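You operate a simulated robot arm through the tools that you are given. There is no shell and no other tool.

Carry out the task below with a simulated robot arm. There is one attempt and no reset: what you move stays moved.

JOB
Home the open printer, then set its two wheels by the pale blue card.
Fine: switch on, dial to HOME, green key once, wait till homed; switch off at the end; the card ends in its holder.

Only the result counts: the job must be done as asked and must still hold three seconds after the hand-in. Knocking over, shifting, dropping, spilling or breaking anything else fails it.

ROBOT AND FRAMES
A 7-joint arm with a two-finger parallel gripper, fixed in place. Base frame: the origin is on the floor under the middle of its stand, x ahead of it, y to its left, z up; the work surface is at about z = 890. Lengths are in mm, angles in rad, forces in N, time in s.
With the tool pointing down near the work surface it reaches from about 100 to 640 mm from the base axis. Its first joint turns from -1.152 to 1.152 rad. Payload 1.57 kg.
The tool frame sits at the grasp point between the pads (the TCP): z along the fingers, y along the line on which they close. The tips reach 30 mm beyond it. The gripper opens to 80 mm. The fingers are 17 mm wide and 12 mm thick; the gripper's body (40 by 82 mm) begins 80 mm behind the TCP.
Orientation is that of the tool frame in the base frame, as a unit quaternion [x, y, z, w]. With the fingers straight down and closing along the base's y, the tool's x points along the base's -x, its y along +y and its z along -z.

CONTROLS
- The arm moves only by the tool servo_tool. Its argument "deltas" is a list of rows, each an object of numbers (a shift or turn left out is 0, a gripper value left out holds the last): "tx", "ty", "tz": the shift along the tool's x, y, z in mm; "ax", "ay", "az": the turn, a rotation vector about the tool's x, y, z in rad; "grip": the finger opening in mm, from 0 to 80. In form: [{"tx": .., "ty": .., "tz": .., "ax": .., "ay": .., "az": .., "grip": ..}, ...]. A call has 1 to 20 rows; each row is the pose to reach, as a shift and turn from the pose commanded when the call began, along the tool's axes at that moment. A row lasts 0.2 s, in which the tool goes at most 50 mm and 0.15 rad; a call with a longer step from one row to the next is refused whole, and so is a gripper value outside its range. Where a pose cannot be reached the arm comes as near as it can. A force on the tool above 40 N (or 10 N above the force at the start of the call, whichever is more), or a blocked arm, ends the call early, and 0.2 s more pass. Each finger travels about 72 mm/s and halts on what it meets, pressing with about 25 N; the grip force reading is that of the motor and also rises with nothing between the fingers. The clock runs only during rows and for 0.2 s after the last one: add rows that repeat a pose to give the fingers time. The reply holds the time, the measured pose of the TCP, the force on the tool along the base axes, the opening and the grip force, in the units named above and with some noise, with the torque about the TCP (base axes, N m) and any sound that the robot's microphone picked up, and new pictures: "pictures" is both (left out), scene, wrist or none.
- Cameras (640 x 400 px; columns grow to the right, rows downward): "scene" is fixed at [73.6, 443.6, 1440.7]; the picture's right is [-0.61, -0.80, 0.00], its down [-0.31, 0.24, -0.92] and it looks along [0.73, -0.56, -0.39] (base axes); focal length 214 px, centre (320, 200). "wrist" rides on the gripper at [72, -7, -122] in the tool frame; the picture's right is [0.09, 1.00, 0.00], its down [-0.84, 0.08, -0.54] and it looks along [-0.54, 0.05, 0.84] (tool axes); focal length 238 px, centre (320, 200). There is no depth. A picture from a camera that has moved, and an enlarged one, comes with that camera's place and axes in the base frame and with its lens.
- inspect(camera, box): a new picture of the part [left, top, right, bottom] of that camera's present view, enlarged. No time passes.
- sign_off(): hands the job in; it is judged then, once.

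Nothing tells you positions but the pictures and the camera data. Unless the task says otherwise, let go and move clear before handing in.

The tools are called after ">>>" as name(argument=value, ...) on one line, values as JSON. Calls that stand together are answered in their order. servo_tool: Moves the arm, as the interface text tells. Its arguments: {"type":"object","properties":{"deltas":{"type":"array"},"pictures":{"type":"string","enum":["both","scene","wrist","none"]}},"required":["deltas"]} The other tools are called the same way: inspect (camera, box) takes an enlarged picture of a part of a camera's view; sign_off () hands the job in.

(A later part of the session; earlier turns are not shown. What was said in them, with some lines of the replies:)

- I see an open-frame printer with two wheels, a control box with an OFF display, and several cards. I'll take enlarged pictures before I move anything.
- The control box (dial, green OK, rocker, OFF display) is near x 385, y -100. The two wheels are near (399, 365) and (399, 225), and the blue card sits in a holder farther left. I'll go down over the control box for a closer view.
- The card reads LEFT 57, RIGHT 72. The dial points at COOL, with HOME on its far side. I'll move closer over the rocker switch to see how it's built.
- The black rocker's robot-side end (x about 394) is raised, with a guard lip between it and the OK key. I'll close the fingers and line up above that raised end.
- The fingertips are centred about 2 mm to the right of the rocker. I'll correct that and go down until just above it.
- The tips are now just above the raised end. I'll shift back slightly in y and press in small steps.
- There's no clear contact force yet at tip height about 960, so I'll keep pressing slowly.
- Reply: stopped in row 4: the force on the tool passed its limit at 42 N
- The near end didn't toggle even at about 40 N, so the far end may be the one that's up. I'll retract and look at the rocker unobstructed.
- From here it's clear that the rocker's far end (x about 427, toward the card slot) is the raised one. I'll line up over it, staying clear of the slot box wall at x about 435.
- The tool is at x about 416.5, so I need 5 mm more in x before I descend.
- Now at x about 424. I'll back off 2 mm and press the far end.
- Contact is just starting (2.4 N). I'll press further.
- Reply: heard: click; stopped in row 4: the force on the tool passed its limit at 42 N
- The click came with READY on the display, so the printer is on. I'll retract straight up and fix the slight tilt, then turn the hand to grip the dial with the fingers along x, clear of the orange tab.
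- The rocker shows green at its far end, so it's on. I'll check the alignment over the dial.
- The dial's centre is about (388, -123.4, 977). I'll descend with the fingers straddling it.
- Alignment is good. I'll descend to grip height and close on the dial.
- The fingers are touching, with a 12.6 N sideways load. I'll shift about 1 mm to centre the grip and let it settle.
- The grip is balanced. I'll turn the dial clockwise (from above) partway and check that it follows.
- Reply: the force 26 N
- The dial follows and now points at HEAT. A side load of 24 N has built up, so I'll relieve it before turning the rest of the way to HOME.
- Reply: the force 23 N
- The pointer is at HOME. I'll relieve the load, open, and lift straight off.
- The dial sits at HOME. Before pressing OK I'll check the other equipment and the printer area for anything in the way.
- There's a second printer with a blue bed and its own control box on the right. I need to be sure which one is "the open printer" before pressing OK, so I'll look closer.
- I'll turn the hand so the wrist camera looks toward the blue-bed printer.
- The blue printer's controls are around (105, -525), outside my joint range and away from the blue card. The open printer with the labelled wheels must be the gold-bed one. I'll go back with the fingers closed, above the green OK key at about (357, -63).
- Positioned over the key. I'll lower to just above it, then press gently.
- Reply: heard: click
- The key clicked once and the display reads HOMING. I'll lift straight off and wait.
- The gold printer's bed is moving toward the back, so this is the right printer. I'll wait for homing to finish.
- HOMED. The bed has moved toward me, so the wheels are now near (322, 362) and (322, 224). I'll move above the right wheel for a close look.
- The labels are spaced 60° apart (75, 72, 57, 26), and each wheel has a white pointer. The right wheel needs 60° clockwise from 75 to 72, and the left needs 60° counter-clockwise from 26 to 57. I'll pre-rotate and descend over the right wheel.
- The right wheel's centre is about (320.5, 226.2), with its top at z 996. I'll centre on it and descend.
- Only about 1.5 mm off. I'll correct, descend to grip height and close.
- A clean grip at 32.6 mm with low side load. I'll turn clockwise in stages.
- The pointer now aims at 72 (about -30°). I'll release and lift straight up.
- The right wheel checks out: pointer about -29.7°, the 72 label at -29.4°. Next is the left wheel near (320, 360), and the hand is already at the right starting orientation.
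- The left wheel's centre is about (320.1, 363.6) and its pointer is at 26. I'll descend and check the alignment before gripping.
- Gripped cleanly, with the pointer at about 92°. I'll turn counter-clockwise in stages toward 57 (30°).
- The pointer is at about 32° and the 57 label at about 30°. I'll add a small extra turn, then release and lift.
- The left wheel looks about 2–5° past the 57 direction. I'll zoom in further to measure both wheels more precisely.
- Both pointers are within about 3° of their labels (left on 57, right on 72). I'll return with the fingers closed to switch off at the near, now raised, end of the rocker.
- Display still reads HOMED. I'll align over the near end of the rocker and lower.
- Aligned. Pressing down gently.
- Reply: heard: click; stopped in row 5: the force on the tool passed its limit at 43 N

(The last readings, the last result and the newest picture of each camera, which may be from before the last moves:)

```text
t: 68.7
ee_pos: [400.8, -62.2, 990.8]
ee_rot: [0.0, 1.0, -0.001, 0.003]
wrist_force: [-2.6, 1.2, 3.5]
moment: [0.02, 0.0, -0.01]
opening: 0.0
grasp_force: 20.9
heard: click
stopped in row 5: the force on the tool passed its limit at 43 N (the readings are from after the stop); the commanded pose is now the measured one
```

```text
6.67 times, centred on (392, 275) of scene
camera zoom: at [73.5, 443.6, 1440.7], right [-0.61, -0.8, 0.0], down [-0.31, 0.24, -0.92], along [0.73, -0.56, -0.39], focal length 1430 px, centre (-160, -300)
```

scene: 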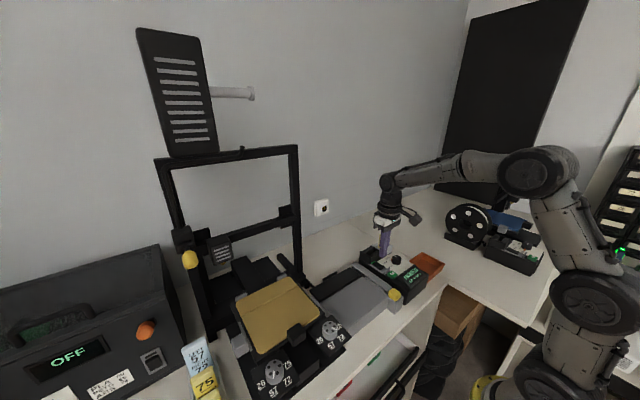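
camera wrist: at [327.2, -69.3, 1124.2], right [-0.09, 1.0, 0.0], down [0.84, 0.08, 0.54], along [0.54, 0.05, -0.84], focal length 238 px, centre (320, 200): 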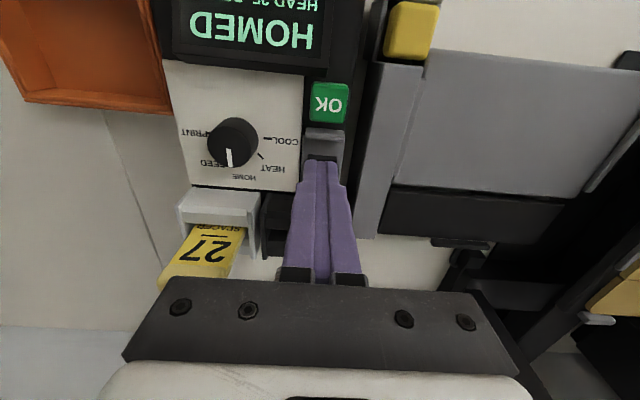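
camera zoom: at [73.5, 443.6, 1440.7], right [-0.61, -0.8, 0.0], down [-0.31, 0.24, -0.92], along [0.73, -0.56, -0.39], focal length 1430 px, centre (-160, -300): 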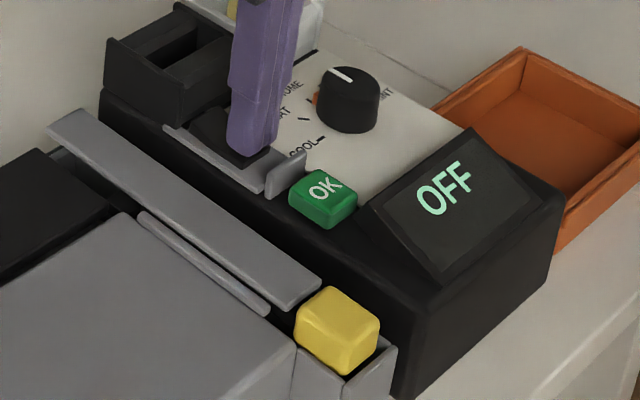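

Click, and the display is OFF. I'll lift clear and do a final check of everything.

>>> servo_tool(deltas=[{"tz": -20, "grip": 0}, {"tz": -60, "grip": 0}, {"tz": -100, "grip": 0}, {"tz": -140, "grip": 0}, {"tz": -180, "grip": 20}, {"tz": -200, "grip": 40}, {"tz": -200, "grip": 40}, {"tz": -200, "grip": 40}, {"tz": -200, "grip": 40}, {"tz": -200, "grip": 40}], pictures="both")

>>> inspect(camera="scene", box=[362, 235, 432, 305])

>>> inspect(camera="scene", box=[160, 220, 360, 400])

>>> inspect(camera="wrist", box=[440, 60, 640, 260])

```text
t: 70.9
ee_pos: [401.2, -61.9, 1189.3]
ee_rot: [0.001, 1.0, 0.0, 0.004]
wrist_force: [0.2, 0.2, 0.2]
moment: [0.0, 0.02, -0.01]
opening: 40.1
grasp_force: 0.1
camera wrist: at [329.0, -68.2, 1310.3], right [-0.09, 1.0, 0.0], down [0.83, 0.08, 0.55], along [0.55, 0.05, -0.84], focal length 238 px, centre (320, 200)
```

scene: 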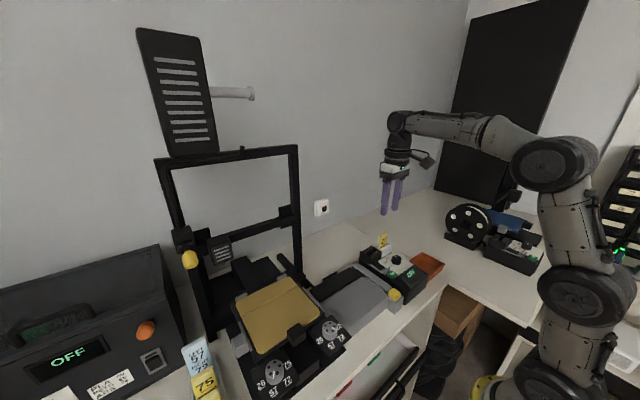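
wrist: 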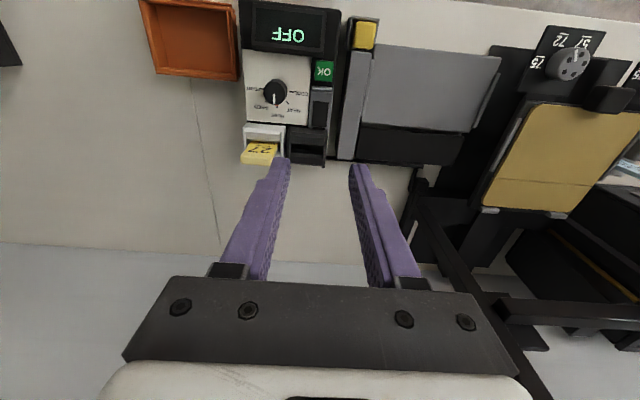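

```text
5.71 times, centred on (397, 270) of scene
camera zoom: at [73.6, 443.6, 1440.7], right [-0.61, -0.8, 0.0], down [-0.31, 0.24, -0.92], along [0.73, -0.56, -0.39], focal length 1226 px, centre (-120, -200)
```

zoom: 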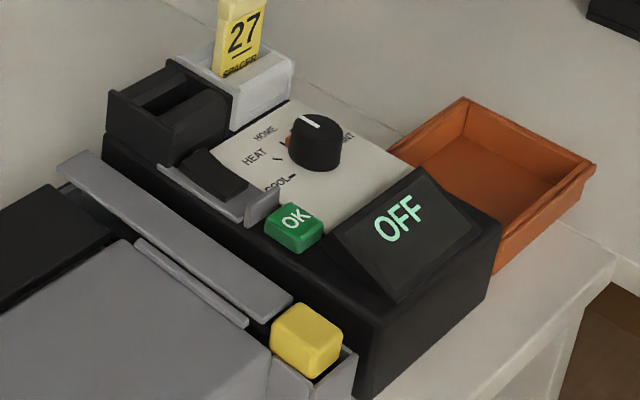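

```text
2.22 times, centred on (260, 310) of scene
camera zoom: at [73.6, 443.6, 1440.7], right [-0.61, -0.8, 0.0], down [-0.31, 0.24, -0.92], along [0.73, -0.56, -0.39], focal length 477 px, centre (453, -44)
```

zoom: 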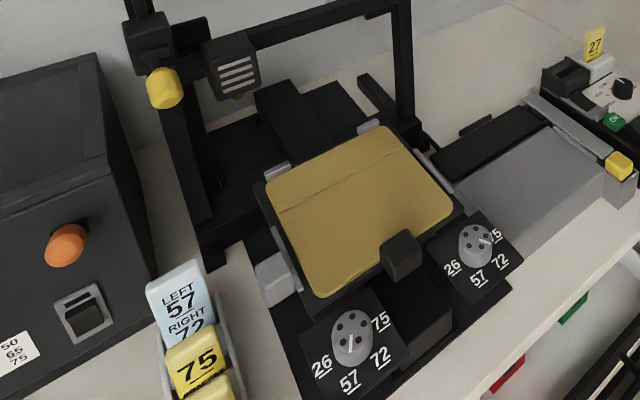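

```text
2.00 times, centred on (540, 160) of wrist
camera zoom: at [329.0, -68.2, 1310.3], right [-0.09, 1.0, 0.0], down [0.83, 0.08, 0.55], along [0.55, 0.05, -0.84], focal length 477 px, centre (-120, 280)
```

zoom: 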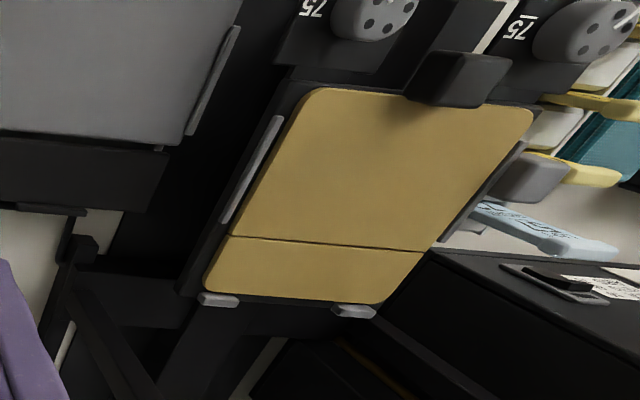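

The printer is homed and switched off. The left wheel is on 57, the right is on 72, the blue card is still in its holder, and the arm is clear with nothing else moved. Handing in now.

>>> sign_off()

```text
The job is handed in.
```

I homed the open gold-bed printer and set its wheels by the pale blue card, then switched it off and handed the job in.

- **Homing:** I switched the printer on, set the dial to HOME and pressed the green key once. I waited until the display read HOMED before touching the wheels.
- **Wheels:** The card reads LEFT 57, RIGHT 72. The left pointer is on 57 and the right pointer is on 72, each within about 3° by my measurements from the pictures.
- **Switch:** The display reads OFF. While finding which end of the rocker turns it on, I first pressed the wrong end at about 40 N; it did not toggle.
- **Card:** I read it in place and never touched it, so it is still in its holder.

There is a second printer with a blue bed on the right. I took the gold-bed one as "the open printer" because its wheels carry the card's numbers and the other is out of my reach. Its bed moved during homing, which confirmed I was using the right control box.
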